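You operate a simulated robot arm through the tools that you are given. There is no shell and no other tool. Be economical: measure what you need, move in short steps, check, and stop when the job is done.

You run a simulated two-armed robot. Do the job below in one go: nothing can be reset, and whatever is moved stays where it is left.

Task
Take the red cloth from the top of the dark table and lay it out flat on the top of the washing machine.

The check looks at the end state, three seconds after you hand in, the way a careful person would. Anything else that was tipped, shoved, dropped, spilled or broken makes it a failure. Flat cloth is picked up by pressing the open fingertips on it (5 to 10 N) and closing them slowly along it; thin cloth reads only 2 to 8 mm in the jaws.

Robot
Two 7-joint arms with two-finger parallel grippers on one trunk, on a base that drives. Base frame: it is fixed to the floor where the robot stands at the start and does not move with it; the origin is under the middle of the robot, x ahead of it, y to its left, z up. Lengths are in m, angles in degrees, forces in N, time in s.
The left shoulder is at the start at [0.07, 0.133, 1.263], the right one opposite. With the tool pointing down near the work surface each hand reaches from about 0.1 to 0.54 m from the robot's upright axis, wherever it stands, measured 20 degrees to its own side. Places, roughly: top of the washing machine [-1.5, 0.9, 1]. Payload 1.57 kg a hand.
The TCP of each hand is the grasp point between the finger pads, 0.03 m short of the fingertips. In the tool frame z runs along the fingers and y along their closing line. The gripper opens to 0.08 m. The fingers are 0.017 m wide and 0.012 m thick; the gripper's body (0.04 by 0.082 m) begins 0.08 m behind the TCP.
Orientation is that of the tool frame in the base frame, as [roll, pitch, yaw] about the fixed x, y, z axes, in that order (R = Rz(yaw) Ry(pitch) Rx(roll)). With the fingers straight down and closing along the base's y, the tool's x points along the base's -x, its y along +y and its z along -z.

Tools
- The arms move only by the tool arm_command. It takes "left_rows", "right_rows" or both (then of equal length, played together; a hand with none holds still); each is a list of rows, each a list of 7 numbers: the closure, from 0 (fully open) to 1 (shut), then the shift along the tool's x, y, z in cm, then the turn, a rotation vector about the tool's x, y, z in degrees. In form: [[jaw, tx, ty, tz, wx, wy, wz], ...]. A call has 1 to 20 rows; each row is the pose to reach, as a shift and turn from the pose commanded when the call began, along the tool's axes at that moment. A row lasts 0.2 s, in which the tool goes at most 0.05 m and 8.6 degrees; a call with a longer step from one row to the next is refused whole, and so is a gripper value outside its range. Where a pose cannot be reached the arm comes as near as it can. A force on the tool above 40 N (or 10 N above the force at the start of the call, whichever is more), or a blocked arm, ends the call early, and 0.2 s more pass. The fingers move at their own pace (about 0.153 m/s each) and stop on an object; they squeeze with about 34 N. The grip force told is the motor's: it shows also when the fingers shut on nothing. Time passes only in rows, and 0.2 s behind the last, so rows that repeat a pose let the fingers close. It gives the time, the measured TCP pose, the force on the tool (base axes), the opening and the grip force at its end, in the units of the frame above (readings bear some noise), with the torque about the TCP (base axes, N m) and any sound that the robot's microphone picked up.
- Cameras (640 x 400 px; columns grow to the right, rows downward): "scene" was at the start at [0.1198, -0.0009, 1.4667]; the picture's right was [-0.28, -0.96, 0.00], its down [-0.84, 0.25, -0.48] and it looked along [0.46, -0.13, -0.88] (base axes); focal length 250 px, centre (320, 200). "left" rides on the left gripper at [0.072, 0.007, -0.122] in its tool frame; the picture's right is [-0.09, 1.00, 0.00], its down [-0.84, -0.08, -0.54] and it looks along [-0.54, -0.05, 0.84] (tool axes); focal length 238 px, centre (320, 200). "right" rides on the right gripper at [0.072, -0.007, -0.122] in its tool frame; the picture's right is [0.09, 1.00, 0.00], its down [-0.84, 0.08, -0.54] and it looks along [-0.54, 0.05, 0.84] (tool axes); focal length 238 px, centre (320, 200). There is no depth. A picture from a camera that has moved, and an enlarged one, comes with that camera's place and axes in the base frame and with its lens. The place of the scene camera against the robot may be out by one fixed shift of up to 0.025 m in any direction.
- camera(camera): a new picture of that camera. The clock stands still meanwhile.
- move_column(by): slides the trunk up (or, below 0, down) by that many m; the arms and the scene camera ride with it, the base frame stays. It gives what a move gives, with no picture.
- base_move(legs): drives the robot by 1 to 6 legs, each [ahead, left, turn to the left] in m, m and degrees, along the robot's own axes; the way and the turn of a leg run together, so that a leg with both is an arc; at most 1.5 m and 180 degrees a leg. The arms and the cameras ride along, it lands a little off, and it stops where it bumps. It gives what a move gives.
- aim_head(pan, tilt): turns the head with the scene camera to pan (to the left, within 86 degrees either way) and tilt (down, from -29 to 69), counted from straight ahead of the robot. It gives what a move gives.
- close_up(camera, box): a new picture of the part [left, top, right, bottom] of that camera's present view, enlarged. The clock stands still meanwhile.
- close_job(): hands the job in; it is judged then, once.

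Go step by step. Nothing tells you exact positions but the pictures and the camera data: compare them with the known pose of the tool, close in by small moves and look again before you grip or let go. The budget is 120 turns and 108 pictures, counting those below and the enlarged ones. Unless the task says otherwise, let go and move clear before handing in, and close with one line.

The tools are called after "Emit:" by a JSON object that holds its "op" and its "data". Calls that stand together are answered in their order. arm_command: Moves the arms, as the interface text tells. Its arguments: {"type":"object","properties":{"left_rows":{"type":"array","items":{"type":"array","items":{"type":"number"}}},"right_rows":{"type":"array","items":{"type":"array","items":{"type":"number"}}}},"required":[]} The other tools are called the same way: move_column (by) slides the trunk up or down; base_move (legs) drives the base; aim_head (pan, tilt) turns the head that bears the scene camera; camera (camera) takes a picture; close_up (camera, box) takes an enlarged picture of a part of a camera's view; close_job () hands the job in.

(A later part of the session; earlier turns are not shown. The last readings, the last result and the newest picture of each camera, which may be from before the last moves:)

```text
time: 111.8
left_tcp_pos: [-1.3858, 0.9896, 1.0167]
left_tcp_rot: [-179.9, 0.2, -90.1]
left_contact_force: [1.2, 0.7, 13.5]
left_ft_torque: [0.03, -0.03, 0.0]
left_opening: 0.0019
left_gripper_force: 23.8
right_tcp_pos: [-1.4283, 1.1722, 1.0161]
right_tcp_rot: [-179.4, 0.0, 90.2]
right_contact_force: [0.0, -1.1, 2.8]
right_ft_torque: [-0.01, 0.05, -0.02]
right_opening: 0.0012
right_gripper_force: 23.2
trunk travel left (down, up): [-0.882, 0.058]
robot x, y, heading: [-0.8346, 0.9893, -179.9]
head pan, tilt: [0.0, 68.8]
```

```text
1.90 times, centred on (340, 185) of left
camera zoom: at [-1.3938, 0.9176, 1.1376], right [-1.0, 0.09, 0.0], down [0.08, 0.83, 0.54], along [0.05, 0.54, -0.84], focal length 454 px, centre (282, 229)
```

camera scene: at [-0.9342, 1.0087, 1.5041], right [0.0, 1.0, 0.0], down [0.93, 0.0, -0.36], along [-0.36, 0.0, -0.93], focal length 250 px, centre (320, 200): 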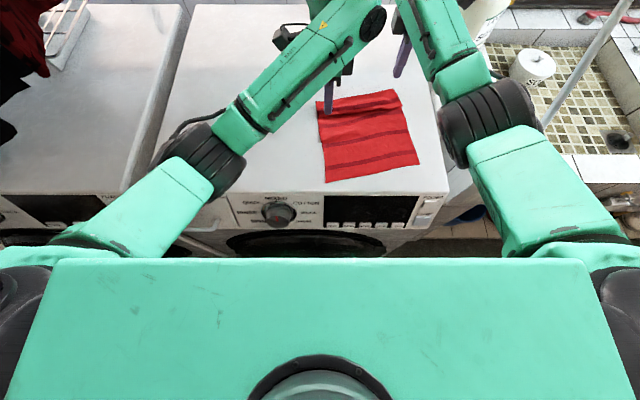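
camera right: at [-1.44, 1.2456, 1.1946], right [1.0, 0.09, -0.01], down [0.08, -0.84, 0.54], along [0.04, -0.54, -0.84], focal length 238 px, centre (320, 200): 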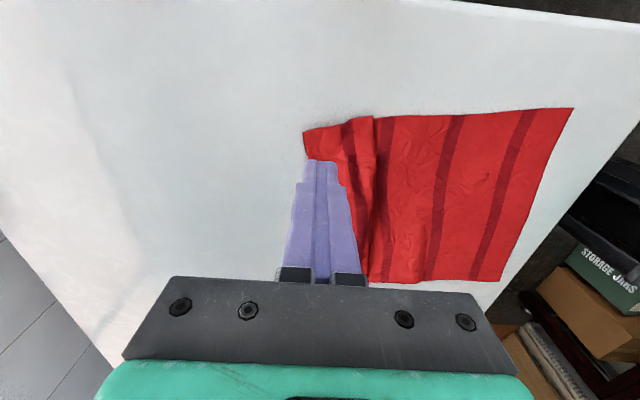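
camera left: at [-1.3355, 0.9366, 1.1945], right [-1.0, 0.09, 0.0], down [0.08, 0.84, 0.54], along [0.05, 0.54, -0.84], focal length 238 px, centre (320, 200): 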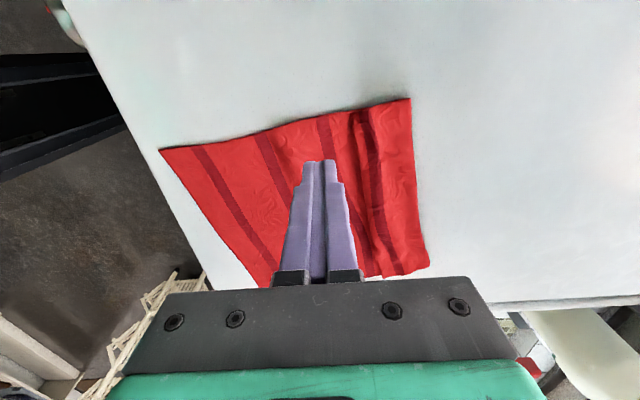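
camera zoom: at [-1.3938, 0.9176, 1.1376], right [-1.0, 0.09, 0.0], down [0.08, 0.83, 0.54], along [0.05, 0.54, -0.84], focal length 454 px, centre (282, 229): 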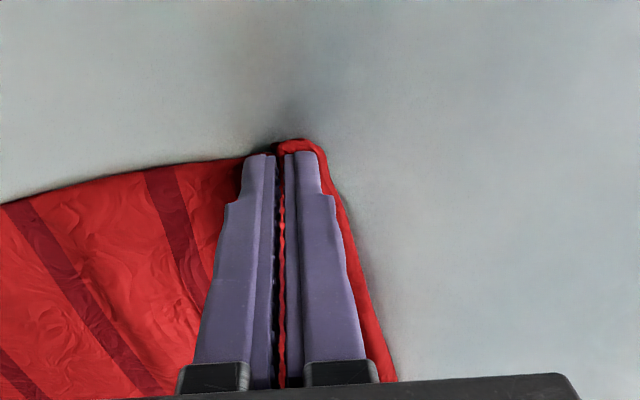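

Both are gripped. I lift so the fold can fall out.

Emit:
{"op": "arm_command", "data": {"left_rows": [[1, 0, 0, -1, 0, 0, 0], [1, 0, 0, -2.5, 0, 0, 0], [1, 0, 0, -4, 0, 0, 0], [1, 0, 0, -6, 0, 0, 0], [1, 0, 0, -7, 0, 0, 0], [1, 0, 0, -7, 0, 0, 0]], "right_rows": [[1, 0, 0, -1, 0, 0, 0], [1, 0, 0, -2.5, 0, 0, 0], [1, 0, 0, -4, 0, 0, 0], [1, 0, 0, -6, 0, 0, 0], [1, 0, 0, -7, 0, 0, 0], [1, 0, 0, -7, 0, 0, 0]]}}

Emit:
{"op": "move_column", "data": {"by": 0.055}}

Emit:
{"op": "aim_head", "data": {"pan": 0, "tilt": 45}}

Emit:
{"op": "camera", "data": {"camera": "scene"}}

Emit:
{"op": "camera", "data": {"camera": "left"}}

Emit:
{"op": "camera", "data": {"camera": "right"}}

```text
time: 113.2
left_tcp_pos: [-1.3901, 0.9898, 1.0853]
left_tcp_rot: [-179.5, 0.3, -90.2]
left_contact_force: [-0.1, 0.5, -0.6]
left_ft_torque: [0.01, 0.03, 0.0]
left_opening: 0.0015
left_gripper_force: 23.6
right_tcp_pos: [-1.431, 1.1724, 1.0856]
right_tcp_rot: [-179.7, 0.0, 90.2]
right_contact_force: [-0.5, 0.3, 0.5]
right_ft_torque: [-0.02, 0.02, -0.02]
right_opening: 0.0011
right_gripper_force: 23.5
trunk travel left (down, up): [-0.882, 0.058]
robot x, y, heading: [-0.8359, 0.9917, -180.0]
head pan, tilt: [0.0, 68.8]
```

```text
time: 114.2
left_tcp_pos: [-1.3897, 0.9904, 1.1417]
left_tcp_rot: [-179.6, 0.2, -90.1]
left_contact_force: [0.3, -0.4, 0.2]
left_ft_torque: [0.05, 0.03, 0.02]
left_opening: 0.0017
left_gripper_force: 23.1
right_tcp_pos: [-1.4318, 1.1714, 1.1405]
right_tcp_rot: [-179.5, 0.0, 90.1]
right_contact_force: [-0.5, -0.3, 0.7]
right_ft_torque: [-0.01, -0.06, 0.0]
right_opening: 0.0012
right_gripper_force: 23.8
trunk travel left (down, up): [-0.937, 0.003]
robot x, y, heading: [-0.836, 0.99, -180.2]
head pan, tilt: [0.0, 68.8]
```

```text
time: 115.1
left_tcp_pos: [-1.3893, 0.9904, 1.1411]
left_tcp_rot: [-179.6, 0.2, -90.1]
left_contact_force: [0.1, -0.4, -0.1]
left_ft_torque: [0.0, 0.0, -0.01]
left_opening: 0.0015
left_gripper_force: 23.2
right_tcp_pos: [-1.4314, 1.1717, 1.1407]
right_tcp_rot: [-179.6, 0.0, 90.2]
right_contact_force: [1.1, -1.0, 0.3]
right_ft_torque: [-0.03, -0.01, -0.01]
right_opening: 0.0013
right_gripper_force: 23.7
trunk travel left (down, up): [-0.937, 0.003]
robot x, y, heading: [-0.8361, 0.9882, -180.0]
head pan, tilt: [0.0, 45.0]
```

```text
32 pictures are left
camera scene: at [-0.9595, 1.0089, 1.5878], right [0.0, 1.0, 0.0], down [0.71, 0.0, -0.71], along [-0.71, 0.0, -0.71], focal length 250 px, centre (320, 200)
```

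scene: 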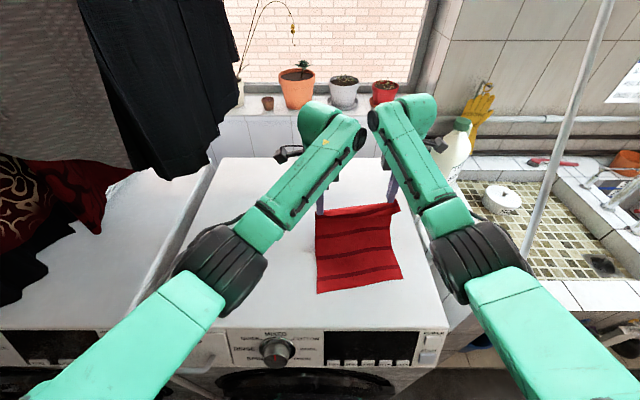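

```text
31 pictures are left
camera left: at [-1.3972, 0.9178, 1.2622], right [-1.0, 0.09, -0.01], down [0.07, 0.84, 0.54], along [0.06, 0.54, -0.84], focal length 238 px, centre (320, 200)
```

left: 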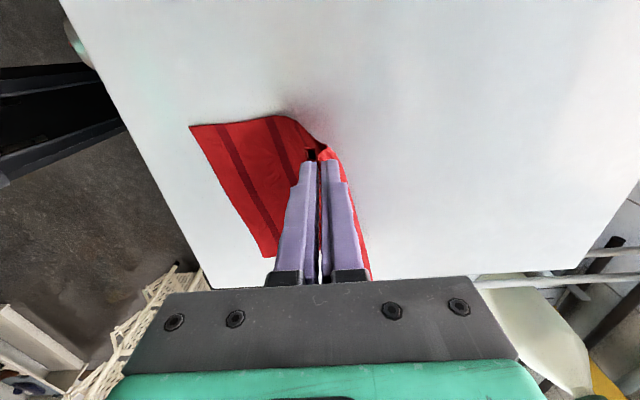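

```text
30 pictures are left
camera right: at [-1.4366, 1.2451, 1.2616], right [1.0, 0.09, -0.01], down [0.08, -0.84, 0.54], along [0.04, -0.54, -0.84], focal length 238 px, centre (320, 200)
```

right: 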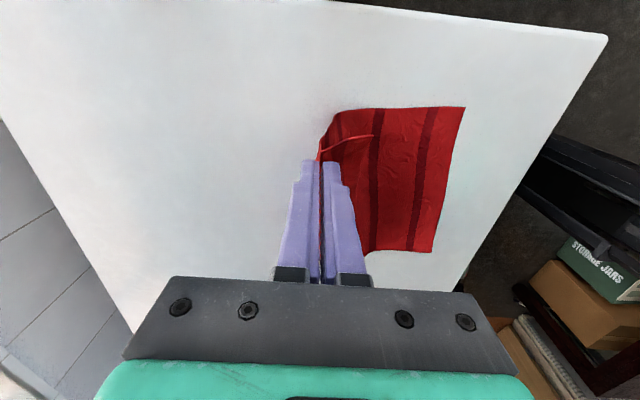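

The fold has pulled out, but the tail now lies too far back to lay the rest within reach. I repeat the clean method: back off until the cloth hangs free in front of the machine, level the hands, and draw it over the edge again.

Emit:
{"op": "base_move", "data": {"legs": [[-0.2, 0, 0], [-0.2, 0, 0]]}}

Emit:
{"op": "arm_command", "data": {"left_rows": [[1, 0, 0, 0, 0, 0, 0], [1, 0, 0, 0, 0, 0, 0], [1, 0, 0, 0, 0, 0, 0]], "right_rows": [[1, 0, 1.5, 0, 0, 0, 0], [1, 0, 3, 0, 0, 0, 0], [1, 0, 4.2, 0, 0, 0, 0]]}}

Emit:
{"op": "camera", "data": {"camera": "scene"}}

Emit:
{"op": "camera", "data": {"camera": "left"}}

```text
time: 117.8
left_tcp_pos: [-0.9955, 0.9923, 1.1383]
left_tcp_rot: [-179.2, 0.2, -90.2]
left_contact_force: [-1.4, 0.7, 0.9]
left_ft_torque: [0.0, -0.04, 0.0]
left_opening: 0.0013
left_gripper_force: 22.8
right_tcp_pos: [-1.0377, 1.1741, 1.1376]
right_tcp_rot: [-179.8, 0.0, 90.1]
right_contact_force: [0.3, -0.3, 0.0]
right_ft_torque: [-0.03, -0.07, -0.03]
right_opening: 0.0012
right_gripper_force: 23.0
trunk travel left (down, up): [-0.937, 0.003]
robot x, y, heading: [-0.4389, 0.9939, -179.9]
head pan, tilt: [0.0, 45.0]
```

```text
time: 118.6
left_tcp_pos: [-0.9911, 0.9934, 1.1415]
left_tcp_rot: [-179.6, 0.2, -90.2]
left_contact_force: [0.7, 0.7, -0.7]
left_ft_torque: [0.01, 0.01, 0.01]
left_opening: 0.0015
left_gripper_force: 23.4
right_tcp_pos: [-0.9901, 1.1739, 1.1421]
right_tcp_rot: [-179.6, 0.0, 90.0]
right_contact_force: [1.0, 0.2, 0.2]
right_ft_torque: [0.01, -0.03, -0.02]
right_opening: 0.0009
right_gripper_force: 23.0
trunk travel left (down, up): [-0.937, 0.003]
robot x, y, heading: [-0.4346, 0.9906, -180.2]
head pan, tilt: [0.0, 45.0]
```

```text
29 pictures are left
camera scene: at [-0.5609, 1.0109, 1.588], right [0.0, 1.0, 0.0], down [0.71, 0.0, -0.71], along [-0.71, 0.0, -0.71], focal length 250 px, centre (320, 200)
```

scene: 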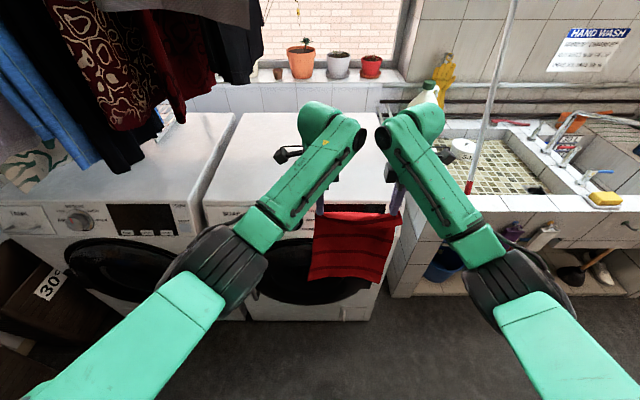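

```text
28 pictures are left
camera left: at [-0.999, 0.9201, 1.2626], right [-1.0, 0.1, -0.01], down [0.08, 0.84, 0.54], along [0.06, 0.54, -0.84], focal length 238 px, centre (320, 200)
```

left: 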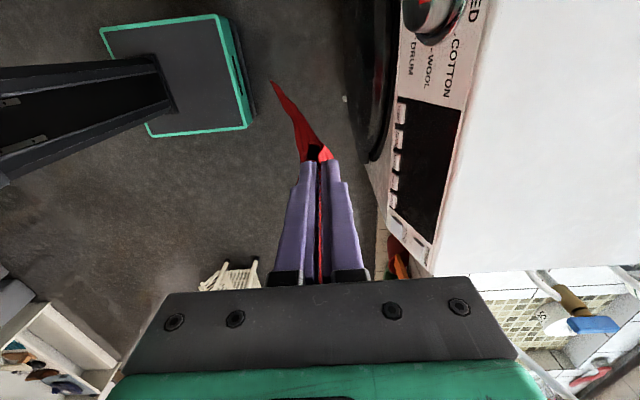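

The cloth hangs straight and the pleat is gone. The base front is only 0.21 m ahead of the axis and low, so I can drive about 5 cm closer than before; I tighten the hands' spacing slightly and drive in.

Emit:
{"op": "arm_command", "data": {"left_rows": [[1, 0.3, 0, 0, 0, 0, 0], [1, 0.5, 0, 0, 0, 0, 0], [1, 0.5, 0, 0, 0, 0, 0]], "right_rows": [[1, 0.3, 0, 0, 0, 0, 0], [1, 0.5, 0, 0, 0, 0, 0], [1, 0.5, 0, 0, 0, 0, 0]]}}

Emit:
{"op": "base_move", "data": {"legs": [[0.2, 0, 0], [0.2, 0, 0]]}}

Emit:
{"op": "camera", "data": {"camera": "scene"}}

```text
time: 119.4
left_tcp_pos: [-0.9914, 0.9868, 1.1398]
left_tcp_rot: [-179.6, 0.3, -90.1]
left_contact_force: [-0.1, 0.8, 0.6]
left_ft_torque: [0.05, 0.04, 0.0]
left_opening: 0.0014
left_gripper_force: 23.3
right_tcp_pos: [-0.991, 1.178, 1.1414]
right_tcp_rot: [-179.5, 0.0, 90.0]
right_contact_force: [-0.1, -1.5, 0.1]
right_ft_torque: [-0.06, 0.01, 0.02]
right_opening: 0.0013
right_gripper_force: 23.3
trunk travel left (down, up): [-0.937, 0.003]
robot x, y, heading: [-0.4374, 0.9919, -180.1]
head pan, tilt: [0.0, 45.0]
```

```text
time: 122.2
left_tcp_pos: [-1.3891, 0.9853, 1.1437]
left_tcp_rot: [-179.8, 0.2, -90.1]
left_contact_force: [0.2, 2.0, -0.1]
left_ft_torque: [0.04, 0.04, 0.03]
left_opening: 0.0016
left_gripper_force: 22.8
right_tcp_pos: [-1.3887, 1.1769, 1.1435]
right_tcp_rot: [-179.4, -0.1, 90.1]
right_contact_force: [-0.5, -1.2, 0.9]
right_ft_torque: [-0.09, 0.03, -0.04]
right_opening: 0.0013
right_gripper_force: 22.6
trunk travel left (down, up): [-0.937, 0.003]
robot x, y, heading: [-0.8401, 0.9895, -179.9]
head pan, tilt: [0.0, 45.0]
```

```text
27 pictures are left
camera scene: at [-0.9577, 1.0088, 1.5884], right [0.0, 1.0, 0.0], down [0.7, 0.0, -0.71], along [-0.71, 0.0, -0.7], focal length 250 px, centre (320, 200)
```

scene: 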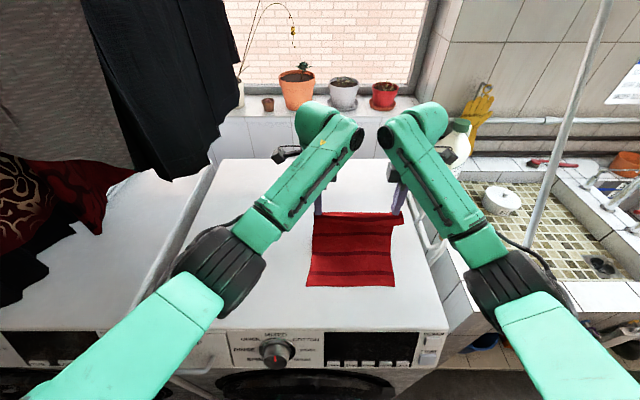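

The cloth hung slack behind the hands, so its tail ended up too far in; lowering now would bunch it. I back off again, lower the hands to just above the top at the front edge, and drag forward low so it stays taut.

Emit:
{"op": "base_move", "data": {"legs": [[-0.2, 0, 0], [-0.12, 0, 0], [0.13, 0, 0]]}}

Emit:
{"op": "move_column", "data": {"by": -0.055}}

Emit:
{"op": "arm_command", "data": {"left_rows": [[1, 0, 0, 1.5, 0, 0, 0], [1, 0, 0, 3, 0, 0, 0], [1, 0, 0, 4.5, 0, 0, 0], [1, 0, 0, 5, 0, 0, 0], [1, 0, 0, 5, 0, 0, 0]], "right_rows": [[1, 0, 0, 1.5, 0, 0, 0], [1, 0, 0, 3, 0, 0, 0], [1, 0, 0, 4.5, 0, 0, 0], [1, 0, 0, 5, 0, 0, 0], [1, 0, 0, 5, 0, 0, 0]]}}

Emit:
{"op": "camera", "data": {"camera": "scene"}}

Emit:
{"op": "camera", "data": {"camera": "right"}}

```text
time: 125.6
left_tcp_pos: [-1.1958, 0.9857, 1.1441]
left_tcp_rot: [-179.8, 0.2, -90.1]
left_contact_force: [-0.1, 0.3, 0.0]
left_ft_torque: [0.06, 0.01, 0.02]
left_opening: 0.0012
left_gripper_force: 22.8
right_tcp_pos: [-1.1954, 1.1782, 1.1429]
right_tcp_rot: [-179.3, 0.0, 90.0]
right_contact_force: [0.6, -1.7, -0.2]
right_ft_torque: [-0.02, 0.07, 0.03]
right_opening: 0.0011
right_gripper_force: 23.1
trunk travel left (down, up): [-0.937, 0.003]
robot x, y, heading: [-0.6428, 0.9944, 180.2]
head pan, tilt: [0.0, 45.0]
```

```text
time: 126.5
left_tcp_pos: [-1.1997, 0.9871, 1.0857]
left_tcp_rot: [-179.6, 0.2, -90.3]
left_contact_force: [0.2, 1.1, 0.3]
left_ft_torque: [0.07, 0.01, 0.03]
left_opening: 0.0016
left_gripper_force: 24.0
right_tcp_pos: [-1.2012, 1.1788, 1.0858]
right_tcp_rot: [-179.7, 0.0, 90.0]
right_contact_force: [0.5, -1.6, -0.8]
right_ft_torque: [-0.07, 0.0, 0.03]
right_opening: 0.0013
right_gripper_force: 23.4
trunk travel left (down, up): [-0.882, 0.058]
robot x, y, heading: [-0.6474, 0.9887, 180.0]
head pan, tilt: [0.0, 45.0]
```

```text
time: 127.8
left_tcp_pos: [-1.1998, 0.9869, 1.0366]
left_tcp_rot: [-179.5, 0.2, -90.2]
left_contact_force: [0.0, 1.5, -0.4]
left_ft_torque: [0.09, -0.02, 0.03]
left_opening: 0.0016
left_gripper_force: 23.5
right_tcp_pos: [-1.1987, 1.1789, 1.0355]
right_tcp_rot: [-179.5, 0.0, 90.1]
right_contact_force: [-0.2, -1.5, 0.8]
right_ft_torque: [-0.04, -0.03, -0.02]
right_opening: 0.0014
right_gripper_force: 23.0
trunk travel left (down, up): [-0.882, 0.058]
robot x, y, heading: [-0.6434, 0.9956, 180.2]
head pan, tilt: [0.0, 45.0]
```

```text
26 pictures are left
camera scene: at [-0.7697, 1.0093, 1.5329], right [0.0, 1.0, 0.0], down [0.71, 0.0, -0.71], along [-0.71, 0.0, -0.71], focal length 250 px, centre (320, 200)
```

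scene: 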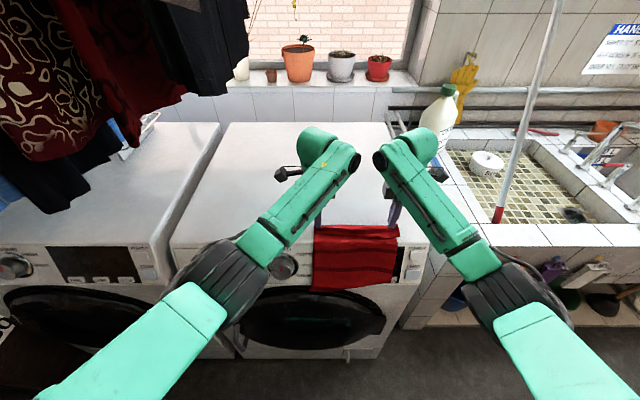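

```text
25 pictures are left
camera right: at [-1.2044, 1.2516, 1.1565], right [1.0, 0.09, -0.01], down [0.08, -0.84, 0.54], along [0.04, -0.54, -0.84], focal length 238 px, centre (320, 200)
```

right: 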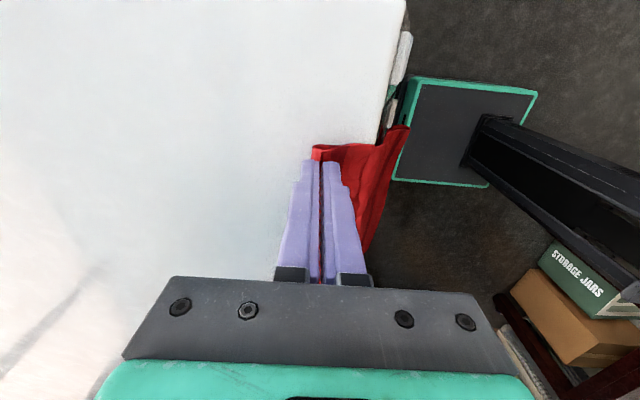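

The cloth is draped over the front edge with the hands just above the top. Now I drag it forward at this low height.

Emit:
{"op": "base_move", "data": {"legs": [[0.12, 0, 0], [0.11, 0, 0]]}}

Emit:
{"op": "camera", "data": {"camera": "scene"}}

Emit:
{"op": "camera", "data": {"camera": "left"}}

```text
time: 129.8
left_tcp_pos: [-1.4144, 1.0137, 1.0337]
left_tcp_rot: [-179.3, 0.1, -92.2]
left_contact_force: [-1.4, 4.9, -1.2]
left_ft_torque: [-0.32, -0.21, -0.02]
left_opening: 0.0015
left_gripper_force: 23.7
right_tcp_pos: [-1.4085, 1.2072, 1.0321]
right_tcp_rot: [-179.8, 0.2, 88.1]
right_contact_force: [2.4, 1.0, -0.9]
right_ft_torque: [-0.37, 0.27, 0.01]
right_opening: 0.0012
right_gripper_force: 23.2
trunk travel left (down, up): [-0.882, 0.058]
robot x, y, heading: [-0.8574, 0.998, 178.3]
head pan, tilt: [0.0, 45.0]
```

```text
24 pictures are left
camera scene: at [-0.9875, 1.0252, 1.5322], right [0.03, 1.0, 0.0], down [0.71, -0.03, -0.7], along [-0.7, 0.02, -0.71], focal length 250 px, centre (320, 200)
```

scene: 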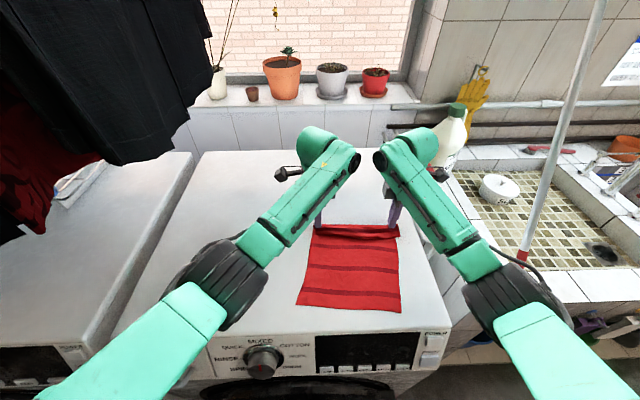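

```text
23 pictures are left
camera left: at [-1.4259, 0.9428, 1.1551], right [-0.99, 0.13, -0.01], down [0.1, 0.83, 0.54], along [0.08, 0.54, -0.84], focal length 238 px, centre (320, 200)
```

left: 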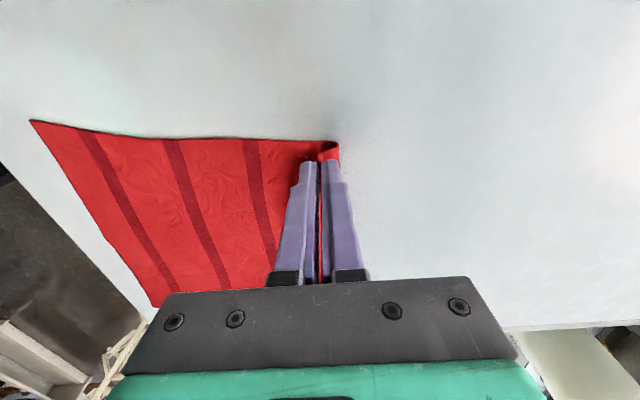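

The cloth is now flat and taut on the top, tail at x≈-1.206. The base stopped slightly turned, perhaps a light touch, so I drive no further; I check the state and view.

Emit:
{"op": "arm_command", "data": {"left_rows": [[1, 0, 0, 0, 0, 0, 0], [1, 0, 0, 0, 0, 0, 0]], "right_rows": [[1, 0, 0, 0, 0, 0, 0], [1, 0, 0, 0, 0, 0, 0]]}}

Emit:
{"op": "aim_head", "data": {"pan": 60, "tilt": 45}}

Emit:
{"op": "camera", "data": {"camera": "scene"}}

Emit:
{"op": "aim_head", "data": {"pan": -60, "tilt": 55}}

Emit:
{"op": "camera", "data": {"camera": "scene"}}

```text
time: 130.4
left_tcp_pos: [-1.4122, 1.0118, 1.0349]
left_tcp_rot: [-179.4, 0.1, -92.2]
left_contact_force: [-0.3, 1.0, -0.8]
left_ft_torque: [0.0, 0.01, -0.02]
left_opening: 0.0013
left_gripper_force: 23.4
right_tcp_pos: [-1.4047, 1.2044, 1.0347]
right_tcp_rot: [-179.6, 0.1, 88.1]
right_contact_force: [-0.3, -1.7, -0.5]
right_ft_torque: [-0.08, -0.01, 0.04]
right_opening: 0.0013
right_gripper_force: 23.1
trunk travel left (down, up): [-0.882, 0.058]
robot x, y, heading: [-0.8594, 0.9968, 178.1]
head pan, tilt: [0.0, 45.0]
```

```text
time: 131.7
left_tcp_pos: [-1.4107, 1.0107, 1.0359]
left_tcp_rot: [-179.5, 0.2, -92.2]
left_contact_force: [-0.9, 1.9, -0.1]
left_ft_torque: [0.05, -0.01, 0.02]
left_opening: 0.0017
left_gripper_force: 23.3
right_tcp_pos: [-1.4038, 1.2034, 1.0361]
right_tcp_rot: [-179.7, 0.0, 88.1]
right_contact_force: [-0.3, -2.6, 0.6]
right_ft_torque: [-0.08, -0.02, 0.02]
right_opening: 0.0013
right_gripper_force: 23.2
trunk travel left (down, up): [-0.882, 0.058]
robot x, y, heading: [-0.8579, 0.9945, 177.9]
head pan, tilt: [60.0, 45.0]
```

```text
22 pictures are left
camera scene: at [-0.9433, 0.9476, 1.5328], right [-0.85, 0.53, 0.0], down [0.37, 0.6, -0.71], along [-0.37, -0.6, -0.71], focal length 250 px, centre (320, 200)
```

scene: 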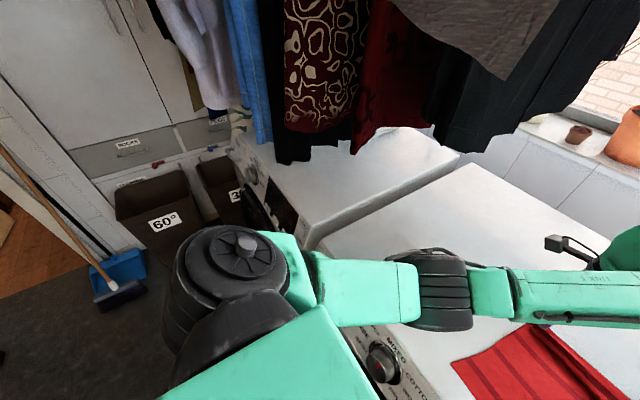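

```text
time: 133.7
left_tcp_pos: [-1.4113, 1.0114, 1.0357]
left_tcp_rot: [-179.6, 0.3, -92.3]
left_contact_force: [-0.2, 2.1, 1.2]
left_ft_torque: [0.07, 0.03, 0.01]
left_opening: 0.0018
left_gripper_force: 23.8
right_tcp_pos: [-1.404, 1.2035, 1.035]
right_tcp_rot: [-179.6, 0.0, 88.1]
right_contact_force: [-0.7, -1.0, 0.1]
right_ft_torque: [-0.06, 0.0, 0.03]
right_opening: 0.0012
right_gripper_force: 23.3
trunk travel left (down, up): [-0.882, 0.058]
robot x, y, heading: [-0.8546, 0.9999, 178.1]
head pan, tilt: [-60.0, 55.0]
```

```text
21 pictures are left
camera scene: at [-0.9337, 1.0802, 1.5195], right [0.88, 0.47, 0.0], down [0.39, -0.72, -0.57], along [-0.27, 0.51, -0.82], focal length 250 px, centre (320, 200)
```

scene: 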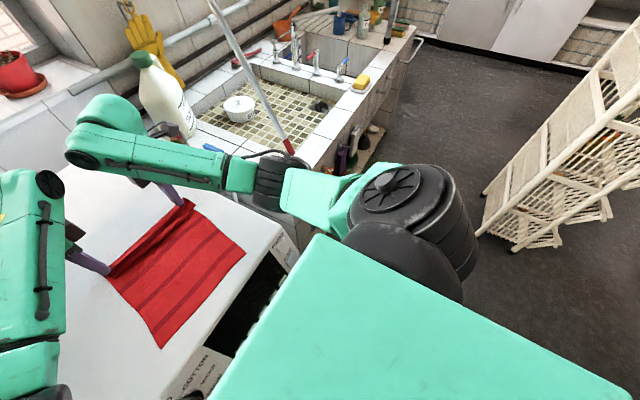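

Nothing was disturbed: the pole, bottle, clothes and bins are all in place. I lower both hands to contact with a slight forward pull to keep the cloth taut.

Emit:
{"op": "arm_command", "data": {"left_rows": [[1, 0, 0.3, 0.6, 0, 0, 0], [1, 0, 0.6, 1.2, 0, 0, 0], [1, 0, 0.8, 1.7, 0, 0, 0], [1, 0, 0.8, 1.9, 0, 0, 0], [1, 0, 0.8, 1.9, 0, 0, 0]], "right_rows": [[1, 0, -0.3, 0.6, 0, 0, 0], [1, 0, -0.6, 1.2, 0, 0, 0], [1, 0, -0.9, 1.7, 0, 0, 0], [1, 0, -0.9, 1.9, 0, 0, 0], [1, 0, -0.9, 1.9, 0, 0, 0]]}}

Emit:
{"op": "arm_command", "data": {"left_rows": [[1, 0, 0, 0.1, 0, 0, 0], [1, 0, 0, 0.1, 0, 0, 0]], "right_rows": [[1, 0, 0, 0.1, 0, 0, 0], [1, 0, 0, 0.1, 0, 0, 0]]}}

```text
time: 134.9
left_tcp_pos: [-1.4167, 1.0116, 1.0184]
left_tcp_rot: [-179.8, 0.2, -92.3]
left_contact_force: [0.7, 3.9, 4.3]
left_ft_torque: [0.11, -0.03, 0.05]
left_opening: 0.0014
left_gripper_force: 23.0
right_tcp_pos: [-1.413, 1.2028, 1.0182]
right_tcp_rot: [-179.5, 0.0, 88.1]
right_contact_force: [0.5, -2.5, 1.6]
right_ft_torque: [-0.08, 0.0, 0.02]
right_opening: 0.0013
right_gripper_force: 23.2
trunk travel left (down, up): [-0.882, 0.058]
robot x, y, heading: [-0.8534, 0.9988, 178.0]
head pan, tilt: [-60.0, 55.0]
```

```text
time: 135.5
left_tcp_pos: [-1.4169, 1.0103, 1.017]
left_tcp_rot: [-179.7, 0.2, -92.2]
left_contact_force: [0.0, 3.6, 5.9]
left_ft_torque: [0.15, 0.01, 0.02]
left_opening: 0.0012
left_gripper_force: 22.7
right_tcp_pos: [-1.4128, 1.2023, 1.0165]
right_tcp_rot: [-179.5, -0.1, 88.0]
right_contact_force: [0.1, -2.8, 4.0]
right_ft_torque: [-0.07, 0.0, 0.01]
right_opening: 0.0012
right_gripper_force: 23.5
trunk travel left (down, up): [-0.882, 0.058]
robot x, y, heading: [-0.8546, 0.9998, 178.1]
head pan, tilt: [-60.0, 55.0]
```

Contact is good. I open slowly under light pressure to spread the small pinch ridges.

Emit:
{"op": "arm_command", "data": {"left_rows": [[1, 0, 0, 0.03, 0, 0, 0], [0.97, 0, 0, 0.03, 0, 0, 0], [0.94, 0, 0, 0.03, 0, 0, 0], [0.91, 0, 0, 0.03, 0, 0, 0], [0.88, 0, 0, 0.03, 0, 0, 0], [0.85, 0, 0, 0.03, 0, 0, 0], [0.82, 0, 0, 0.03, 0, 0, 0], [0.79, 0, 0, 0.03, 0, 0, 0], [0.76, 0, 0, 0.03, 0, 0, 0], [0.73, 0, 0, 0.03, 0, 0, 0], [0.7, 0, 0, 0.03, 0, 0, 0], [0.66, 0, 0, 0.03, 0, 0, 0], [0.66, 0, 0, 0.03, 0, 0, 0]], "right_rows": [[1, 0, 0, 0.05, 0, 0, 0], [0.97, 0, 0, 0.05, 0, 0, 0], [0.94, 0, 0, 0.05, 0, 0, 0], [0.91, 0, 0, 0.05, 0, 0, 0], [0.88, 0, 0, 0.05, 0, 0, 0], [0.85, 0, 0, 0.05, 0, 0, 0], [0.82, 0, 0, 0.05, 0, 0, 0], [0.79, 0, 0, 0.05, 0, 0, 0], [0.76, 0, 0, 0.05, 0, 0, 0], [0.73, 0, 0, 0.05, 0, 0, 0], [0.7, 0, 0, 0.05, 0, 0, 0], [0.66, 0, 0, 0.05, 0, 0, 0], [0.66, 0, 0, 0.05, 0, 0, 0]]}}

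Emit:
{"op": "arm_command", "data": {"left_rows": [[0.66, 0, 0, -0.3, 0, 0, 0], [0.66, 0, 0, -1, 0, 0, 0], [0.66, 0, 0, -3, 0, 0, 0], [0.66, 0, 0, -5, 0, 0, 0], [0.66, 0, 0, -7, 0, 0, 0], [0.66, 0, 0, -7, 0, 0, 0]], "right_rows": [[0.66, 0, 0, -0.3, 0, 0, 0], [0.66, 0, 0, -1, 0, 0, 0], [0.66, 0, 0, -3, 0, 0, 0], [0.66, 0, 0, -5, 0, 0, 0], [0.66, 0, 0, -7, 0, 0, 0], [0.66, 0, 0, -7, 0, 0, 0]]}}

Emit:
{"op": "aim_head", "data": {"pan": 0, "tilt": 40}}

Emit:
{"op": "close_up", "data": {"camera": "scene", "box": [270, 210, 440, 340]}}

Emit:
{"op": "close_up", "data": {"camera": "right", "box": [220, 80, 460, 290]}}

Emit:
{"op": "close_up", "data": {"camera": "left", "box": [200, 80, 440, 290]}}

```text
time: 138.3
left_tcp_pos: [-1.4175, 1.0111, 1.0174]
left_tcp_rot: [-179.7, 0.1, -92.2]
left_contact_force: [-0.7, 0.0, 4.9]
left_ft_torque: [0.01, -0.1, 0.01]
left_opening: 0.026
left_gripper_force: 0.0
right_tcp_pos: [-1.4123, 1.204, 1.0157]
right_tcp_rot: [-179.5, -0.2, 88.0]
right_contact_force: [-1.7, 0.5, 9.8]
right_ft_torque: [0.01, -0.11, 0.05]
right_opening: 0.0254
right_gripper_force: 0.0
trunk travel left (down, up): [-0.882, 0.058]
robot x, y, heading: [-0.8603, 0.9982, 178.4]
head pan, tilt: [-60.0, 55.0]
```

```text
time: 139.7
left_tcp_pos: [-1.4211, 1.0105, 1.0852]
left_tcp_rot: [-179.6, 0.2, -92.2]
left_contact_force: [0.3, -1.3, -0.2]
left_ft_torque: [-0.03, -0.01, 0.04]
left_opening: 0.0272
left_gripper_force: 0.2
right_tcp_pos: [-1.4129, 1.2025, 1.0854]
right_tcp_rot: [-179.6, 0.0, 88.1]
right_contact_force: [0.1, -0.4, 0.0]
right_ft_torque: [-0.03, 0.0, 0.04]
right_opening: 0.0272
right_gripper_force: 0.0
trunk travel left (down, up): [-0.882, 0.058]
robot x, y, heading: [-0.8558, 0.9956, 178.5]
head pan, tilt: [-60.0, 55.0]
```

```text
time: 141.0
left_tcp_pos: [-1.4209, 1.0109, 1.0845]
left_tcp_rot: [-179.6, 0.2, -92.3]
left_contact_force: [0.6, -0.7, -1.6]
left_ft_torque: [0.02, 0.03, -0.01]
left_opening: 0.0272
left_gripper_force: 0.0
right_tcp_pos: [-1.4127, 1.2037, 1.0856]
right_tcp_rot: [-179.6, -0.1, 88.1]
right_contact_force: [0.1, -0.3, -0.5]
right_ft_torque: [-0.04, 0.02, 0.02]
right_opening: 0.0273
right_gripper_force: 0.1
trunk travel left (down, up): [-0.882, 0.058]
robot x, y, heading: [-0.8553, 0.9957, 178.3]
head pan, tilt: [0.0, 40.0]
```

```text
3.08 times, centred on (355, 275) of scene
camera zoom: at [-0.9847, 1.0195, 1.5401], right [0.03, 1.0, 0.0], down [0.64, -0.02, -0.77], along [-0.77, 0.03, -0.64], focal length 771 px, centre (212, -31)
```

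zoom: 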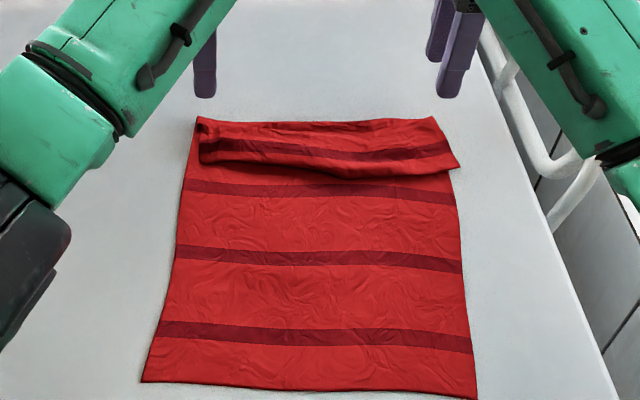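

```text
1.90 times, centred on (340, 185) of right
camera zoom: at [-1.4157, 1.2761, 1.2063], right [1.0, 0.06, -0.01], down [0.05, -0.84, 0.54], along [0.03, -0.54, -0.84], focal length 454 px, centre (282, 229)
```

zoom: 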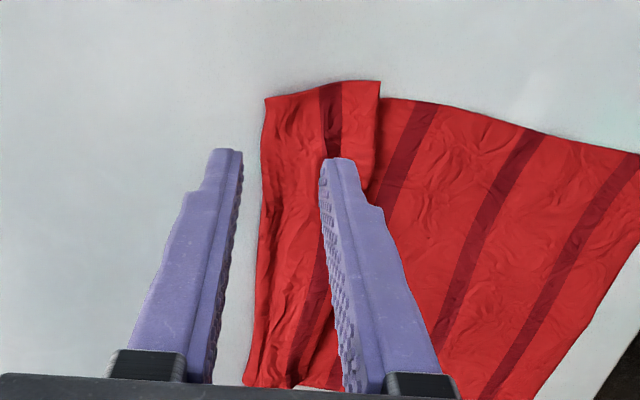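

```text
1.90 times, centred on (320, 185) of left
camera zoom: at [-1.4308, 0.9385, 1.206], right [-0.99, 0.13, -0.01], down [0.11, 0.83, 0.55], along [0.08, 0.54, -0.84], focal length 454 px, centre (320, 229)
```

zoom: 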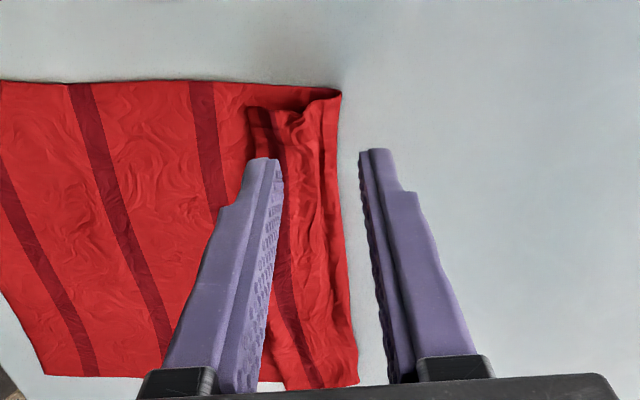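

The far 5 cm of the cloth (its true edge) is folded back on top. The remedy is to pick the cloth up by its other, near edge with a small pinch, so the folded end hangs down and opens. Then I lay it again by the taut, low drag. I back the base so the hands are above the near edge.

Emit:
{"op": "base_move", "data": {"legs": [[-0.195, -0.045, 1.7]]}}

Emit:
{"op": "camera", "data": {"camera": "left"}}

Emit:
{"op": "camera", "data": {"camera": "right"}}

```text
time: 142.6
left_tcp_pos: [-1.2336, 1.0337, 1.083]
left_tcp_rot: [-179.4, 0.3, -90.3]
left_contact_force: [-0.7, -1.1, 0.2]
left_ft_torque: [-0.01, 0.0, -0.01]
left_opening: 0.0273
left_gripper_force: 0.0
right_tcp_pos: [-1.2324, 1.2266, 1.084]
right_tcp_rot: [-179.8, 0.0, 89.8]
right_contact_force: [-0.2, -0.4, 0.6]
right_ft_torque: [-0.01, 0.03, 0.02]
right_opening: 0.0272
right_gripper_force: 0.0
trunk travel left (down, up): [-0.882, 0.058]
robot x, y, heading: [-0.6672, 1.0402, 180.1]
head pan, tilt: [0.0, 40.0]
```

```text
17 pictures are left
camera left: at [-1.2411, 0.9618, 1.2041], right [-1.0, 0.1, -0.01], down [0.08, 0.83, 0.55], along [0.06, 0.54, -0.84], focal length 238 px, centre (320, 200)
```

left: 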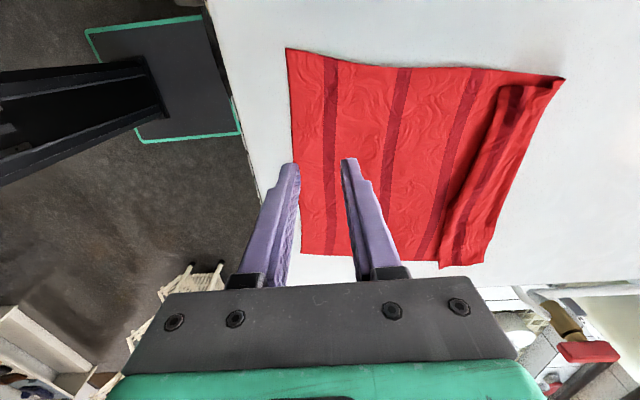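

```text
16 pictures are left
camera right: at [-1.237, 1.2998, 1.2046], right [1.0, 0.09, 0.0], down [0.08, -0.84, 0.54], along [0.05, -0.54, -0.84], focal length 238 px, centre (320, 200)
```

right: 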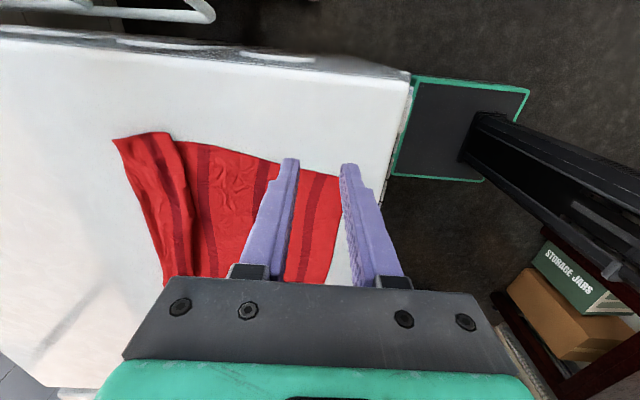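

The near edge runs from about (-1.214, 0.961) to (-1.203, 1.184), so the hands must shift left about 5.7 cm. I move them, set an 18 mm opening and go down.

Emit:
{"op": "arm_command", "data": {"left_rows": [[0.7, 2, 0, 0, 0, 0, 0], [0.77, 4, 0, 0.5, 0, 0, 0], [0.77, 5.8, 0, 2, 0, 0, 0], [0.77, 5.8, 0, 4, 0, 0, 0], [0.77, 5.8, 0, 5, 0, 0, 0], [0.77, 5.8, 0, 5, 0, 0, 0]], "right_rows": [[0.7, -2, 0.4, 0, 0, 0, 0], [0.77, -4, 0.8, 0.5, 0, 0, 0], [0.77, -5.6, 0.8, 2, 0, 0, 0], [0.77, -5.6, 0.8, 4, 0, 0, 0], [0.77, -5.6, 0.8, 5, 0, 0, 0], [0.77, -5.6, 0.8, 5, 0, 0, 0]]}}

Emit:
{"op": "camera", "data": {"camera": "left"}}

Emit:
{"op": "camera", "data": {"camera": "right"}}

```text
time: 144.0
left_tcp_pos: [-1.2307, 0.9777, 1.0335]
left_tcp_rot: [-179.6, 0.2, -90.3]
left_contact_force: [0.2, -0.4, -0.5]
left_ft_torque: [0.01, 0.01, 0.01]
left_opening: 0.0184
left_gripper_force: 0.0
right_tcp_pos: [-1.2188, 1.172, 1.0354]
right_tcp_rot: [-179.6, -0.1, 89.9]
right_contact_force: [0.6, -0.1, 0.4]
right_ft_torque: [-0.01, 0.01, 0.01]
right_opening: 0.0183
right_gripper_force: 0.1
trunk travel left (down, up): [-0.882, 0.058]
robot x, y, heading: [-0.6664, 1.0398, 180.0]
head pan, tilt: [0.0, 40.0]
```

```text
15 pictures are left
camera left: at [-1.2378, 0.9044, 1.1547], right [-1.0, 0.1, -0.01], down [0.08, 0.83, 0.55], along [0.06, 0.54, -0.84], focal length 238 px, centre (320, 200)
```

left: 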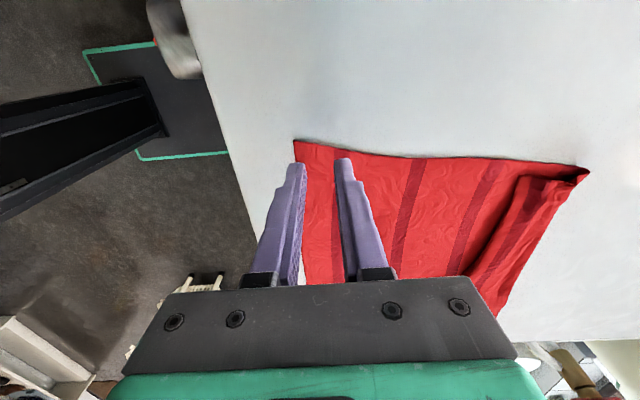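

```text
14 pictures are left
camera right: at [-1.2248, 1.2446, 1.1561], right [1.0, 0.09, -0.01], down [0.08, -0.84, 0.54], along [0.04, -0.54, -0.84], focal length 238 px, centre (320, 200)
```

right: 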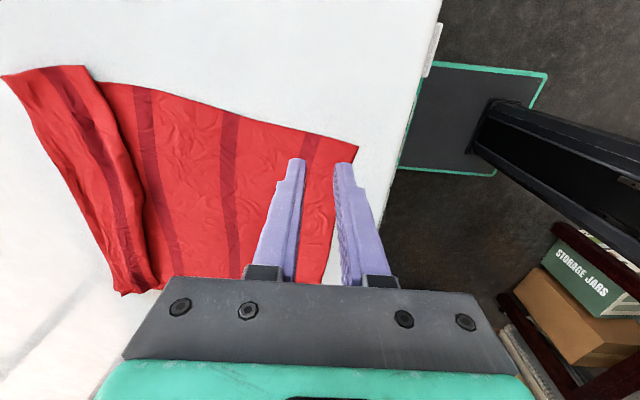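

Well placed. I nudge the left 3 mm inward and go down to contact.

Emit:
{"op": "arm_command", "data": {"left_rows": [[0.77, 0, 0.3, 0.6, 0, 0, 0], [0.77, 0, 0.3, 1.2, 0, 0, 0], [0.77, 0, 0.3, 1.6, 0, 0, 0], [0.77, 0, 0.3, 1.75, 0, 0, 0], [0.77, 0, 0.3, 1.75, 0, 0, 0]], "right_rows": [[0.77, 0, 0, 0.6, 0, 0, 0], [0.77, 0, 0, 1.2, 0, 0, 0], [0.77, 0, 0, 1.7, 0, 0, 0], [0.77, 0, 0, 1.9, 0, 0, 0], [0.77, 0, 0, 1.9, 0, 0, 0]]}}

```text
time: 145.2
left_tcp_pos: [-1.2327, 0.9779, 1.0156]
left_tcp_rot: [-179.7, 0.2, -90.2]
left_contact_force: [-0.2, -0.4, -0.4]
left_ft_torque: [0.01, 0.01, -0.03]
left_opening: 0.0183
left_gripper_force: 0.0
right_tcp_pos: [-1.221, 1.1713, 1.0169]
right_tcp_rot: [-179.6, -0.2, 89.9]
right_contact_force: [0.1, 0.3, 0.9]
right_ft_torque: [0.03, -0.03, 0.01]
right_opening: 0.0183
right_gripper_force: 0.1
trunk travel left (down, up): [-0.882, 0.058]
robot x, y, heading: [-0.6647, 1.0338, 180.3]
head pan, tilt: [0.0, 40.0]
```

Emit:
{"op": "arm_command", "data": {"left_rows": [[0.77, 0, 0, 0.1, 0, 0, 0], [0.77, 0, 0, 0.15, 0, 0, 0], [0.77, 0, 0, 0.15, 0, 0, 0]], "right_rows": [[0.77, 0, 0, 0.1, 0, 0, 0], [0.77, 0, 0, 0.15, 0, 0, 0], [0.77, 0, 0, 0.15, 0, 0, 0]]}}

```text
time: 146.0
left_tcp_pos: [-1.232, 0.9774, 1.0155]
left_tcp_rot: [-179.8, 0.2, -90.3]
left_contact_force: [0.2, 0.0, 1.7]
left_ft_torque: [0.03, 0.03, 0.01]
left_opening: 0.0184
left_gripper_force: 0.1
right_tcp_pos: [-1.2197, 1.1721, 1.0164]
right_tcp_rot: [-179.4, 0.1, 89.9]
right_contact_force: [-0.4, 0.6, 5.6]
right_ft_torque: [0.01, -0.05, 0.02]
right_opening: 0.0177
right_gripper_force: 0.1
trunk travel left (down, up): [-0.882, 0.058]
robot x, y, heading: [-0.6614, 1.0393, 179.6]
head pan, tilt: [0.0, 40.0]
```

Emit:
{"op": "arm_command", "data": {"left_rows": [[0.77, 0, 0, 0.1, 0, 0, 0], [0.77, 0, 0, 0.12, 0, 0, 0], [0.8, 0, 0, 0.12, 0, 0, 0], [0.83, 0, 0, 0.12, 0, 0, 0], [0.86, 0, 0, 0.12, 0, 0, 0], [0.89, 0, 0, 0.12, 0, 0, 0], [0.92, 0, 0, 0.12, 0, 0, 0], [0.95, 0, 0, 0.12, 0, 0, 0], [0.98, 0, 0, 0.12, 0, 0, 0], [1, 0, 0, 0.12, 0, 0, 0], [1, 0, 0, 0.12, 0, 0, 0]], "right_rows": [[0.77, 0, 0, 0.05, 0, 0, 0], [0.77, 0, 0, 0.06, 0, 0, 0], [0.8, 0, 0, 0.06, 0, 0, 0], [0.83, 0, 0, 0.06, 0, 0, 0], [0.86, 0, 0, 0.06, 0, 0, 0], [0.89, 0, 0, 0.06, 0, 0, 0], [0.92, 0, 0, 0.06, 0, 0, 0], [0.95, 0, 0, 0.06, 0, 0, 0], [0.98, 0, 0, 0.06, 0, 0, 0], [1, 0, 0, 0.06, 0, 0, 0], [1, 0, 0, 0.06, 0, 0, 0]]}}

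```text
time: 148.4
left_tcp_pos: [-1.2304, 0.9771, 1.0156]
left_tcp_rot: [-179.7, 0.2, -90.4]
left_contact_force: [0.1, 1.2, 1.6]
left_ft_torque: [0.09, 0.01, 0.01]
left_opening: 0.0015
left_gripper_force: 22.9
right_tcp_pos: [-1.2193, 1.1716, 1.016]
right_tcp_rot: [-179.4, -0.1, 89.9]
right_contact_force: [1.7, -2.4, 11.9]
right_ft_torque: [-0.07, -0.13, -0.01]
right_opening: 0.0014
right_gripper_force: 23.2
trunk travel left (down, up): [-0.882, 0.058]
robot x, y, heading: [-0.6672, 1.0378, 179.9]
head pan, tilt: [0.0, 40.0]
```

Both near corners are gripped (about 1.5 mm each). I lift and back away so the cloth slides off the front edge and hangs free.

Emit:
{"op": "arm_command", "data": {"left_rows": [[1, 0, 0, -1, 0, 0, 0], [1, 0, 0, -2.5, 0, 0, 0], [1, 0, 0, -4.5, 0, 0, 0], [1, 0, 0, -6.5, 0, 0, 0], [1, 0, 0, -6.5, 0, 0, 0]], "right_rows": [[1, 0, 0, -1, 0, 0, 0], [1, 0, 0, -2.5, 0, 0, 0], [1, 0, 0, -4.5, 0, 0, 0], [1, 0, 0, -6.5, 0, 0, 0], [1, 0, 0, -6.5, 0, 0, 0]]}}

Emit:
{"op": "move_column", "data": {"by": 0.055}}

Emit:
{"op": "base_move", "data": {"legs": [[-0.17, 0, 0], [-0.17, 0, 0]]}}

Emit:
{"op": "close_up", "data": {"camera": "scene", "box": [220, 150, 460, 390]}}

```text
time: 149.6
left_tcp_pos: [-1.2354, 0.9772, 1.0791]
left_tcp_rot: [-179.5, 0.2, -90.2]
left_contact_force: [-0.7, 0.9, -0.8]
left_ft_torque: [0.01, 0.03, 0.0]
left_opening: 0.0013
left_gripper_force: 23.0
right_tcp_pos: [-1.2205, 1.1718, 1.0808]
right_tcp_rot: [-179.6, -0.1, 90.0]
right_contact_force: [0.2, 0.0, 0.0]
right_ft_torque: [-0.04, -0.02, 0.01]
right_opening: 0.0012
right_gripper_force: 23.2
trunk travel left (down, up): [-0.882, 0.058]
robot x, y, heading: [-0.6643, 1.0405, 180.1]
head pan, tilt: [0.0, 40.0]
```

```text
time: 150.5
left_tcp_pos: [-1.2355, 0.9763, 1.1337]
left_tcp_rot: [-179.6, 0.2, -90.3]
left_contact_force: [0.5, 0.4, -0.1]
left_ft_torque: [0.03, 0.0, -0.01]
left_opening: 0.0017
left_gripper_force: 23.8
right_tcp_pos: [-1.2226, 1.1731, 1.1334]
right_tcp_rot: [-179.5, 0.0, 89.8]
right_contact_force: [-1.1, -0.9, -0.3]
right_ft_torque: [0.0, 0.01, 0.02]
right_opening: 0.0012
right_gripper_force: 23.1
trunk travel left (down, up): [-0.937, 0.003]
robot x, y, heading: [-0.666, 1.0398, 179.8]
head pan, tilt: [0.0, 40.0]
```

```text
time: 153.1
left_tcp_pos: [-0.8947, 0.9752, 1.1321]
left_tcp_rot: [-179.4, 0.2, -90.3]
left_contact_force: [-0.9, 0.3, -0.4]
left_ft_torque: [0.03, 0.0, -0.02]
left_opening: 0.0014
left_gripper_force: 23.1
right_tcp_pos: [-0.8812, 1.173, 1.1323]
right_tcp_rot: [-179.8, 0.0, 89.9]
right_contact_force: [0.1, 0.0, 0.0]
right_ft_torque: [-0.03, 0.02, -0.01]
right_opening: 0.0014
right_gripper_force: 22.9
trunk travel left (down, up): [-0.937, 0.003]
robot x, y, heading: [-0.3261, 1.0403, 180.1]
head pan, tilt: [0.0, 40.0]
```

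```text
1.67 times, centred on (340, 270) of scene
camera zoom: at [-0.4564, 1.0577, 1.5947], right [0.0, 1.0, 0.0], down [0.65, 0.0, -0.76], along [-0.76, 0.0, -0.65], focal length 417 px, centre (287, 83)
```

zoom: 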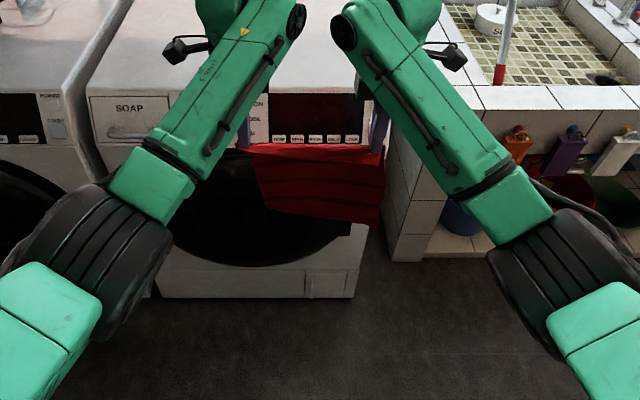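

Emit:
{"op": "close_up", "data": {"camera": "scene", "box": [300, 220, 390, 300]}}

```text
5.00 times, centred on (345, 260) of scene
camera zoom: at [-0.4564, 1.0577, 1.5947], right [0.0, 1.0, 0.0], down [0.65, 0.0, -0.76], along [-0.76, 0.0, -0.65], focal length 1252 px, centre (195, -100)
```

zoom: 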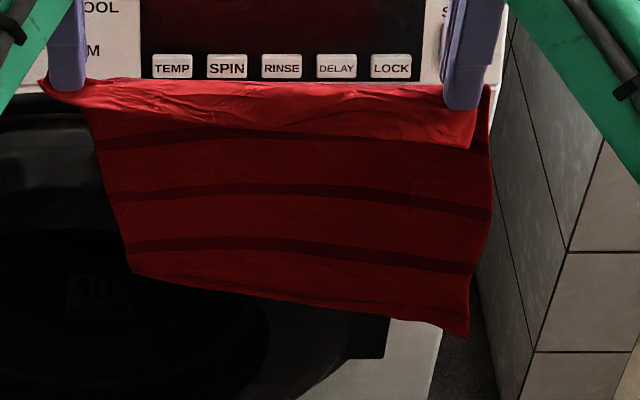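

The cloth hangs open, with all stripes visible. Leading with the hands crosses the pinch flap under the cloth and folds it. So this time I hang it high over the top, let the free end touch down at the far side, and lay it while drawing the hands back. First I test how high the hands can go.

Emit:
{"op": "arm_command", "data": {"left_rows": [[1, 0, 0, -2, 0, 0, 0], [1, 0, 0, -4, 0, 0, 0], [1, 0, 0, -6, 0, 0, 0], [1, 0, 0, -8, 0, 0, 0], [1, 0, 0, -10, 0, 0, 0], [1, 0, 0, -12, 0, 0, 0], [1, 0, 0, -12, 0, 0, 0]], "right_rows": [[1, 0, -0.5, -2, 0, 0, 0], [1, 0, -1, -4, 0, 0, 0], [1, 0, -1, -6, 0, 0, 0], [1, 0, -1, -8, 0, 0, 0], [1, 0, -1, -10, 0, 0, 0], [1, 0, -1, -12, 0, 0, 0], [1, 0, -1, -12, 0, 0, 0]]}}

```text
time: 154.7
left_tcp_pos: [-0.8925, 0.9759, 1.2532]
left_tcp_rot: [-179.5, 0.2, -90.2]
left_contact_force: [0.4, 0.4, -1.1]
left_ft_torque: [0.03, 0.01, -0.01]
left_opening: 0.0014
left_gripper_force: 23.1
right_tcp_pos: [-0.888, 1.1731, 1.2543]
right_tcp_rot: [-179.6, -0.2, 89.8]
right_contact_force: [0.7, -0.4, -0.7]
right_ft_torque: [0.0, -0.03, 0.0]
right_opening: 0.0012
right_gripper_force: 23.1
trunk travel left (down, up): [-0.937, 0.003]
robot x, y, heading: [-0.3227, 1.0424, 179.9]
head pan, tilt: [0.0, 40.0]
```

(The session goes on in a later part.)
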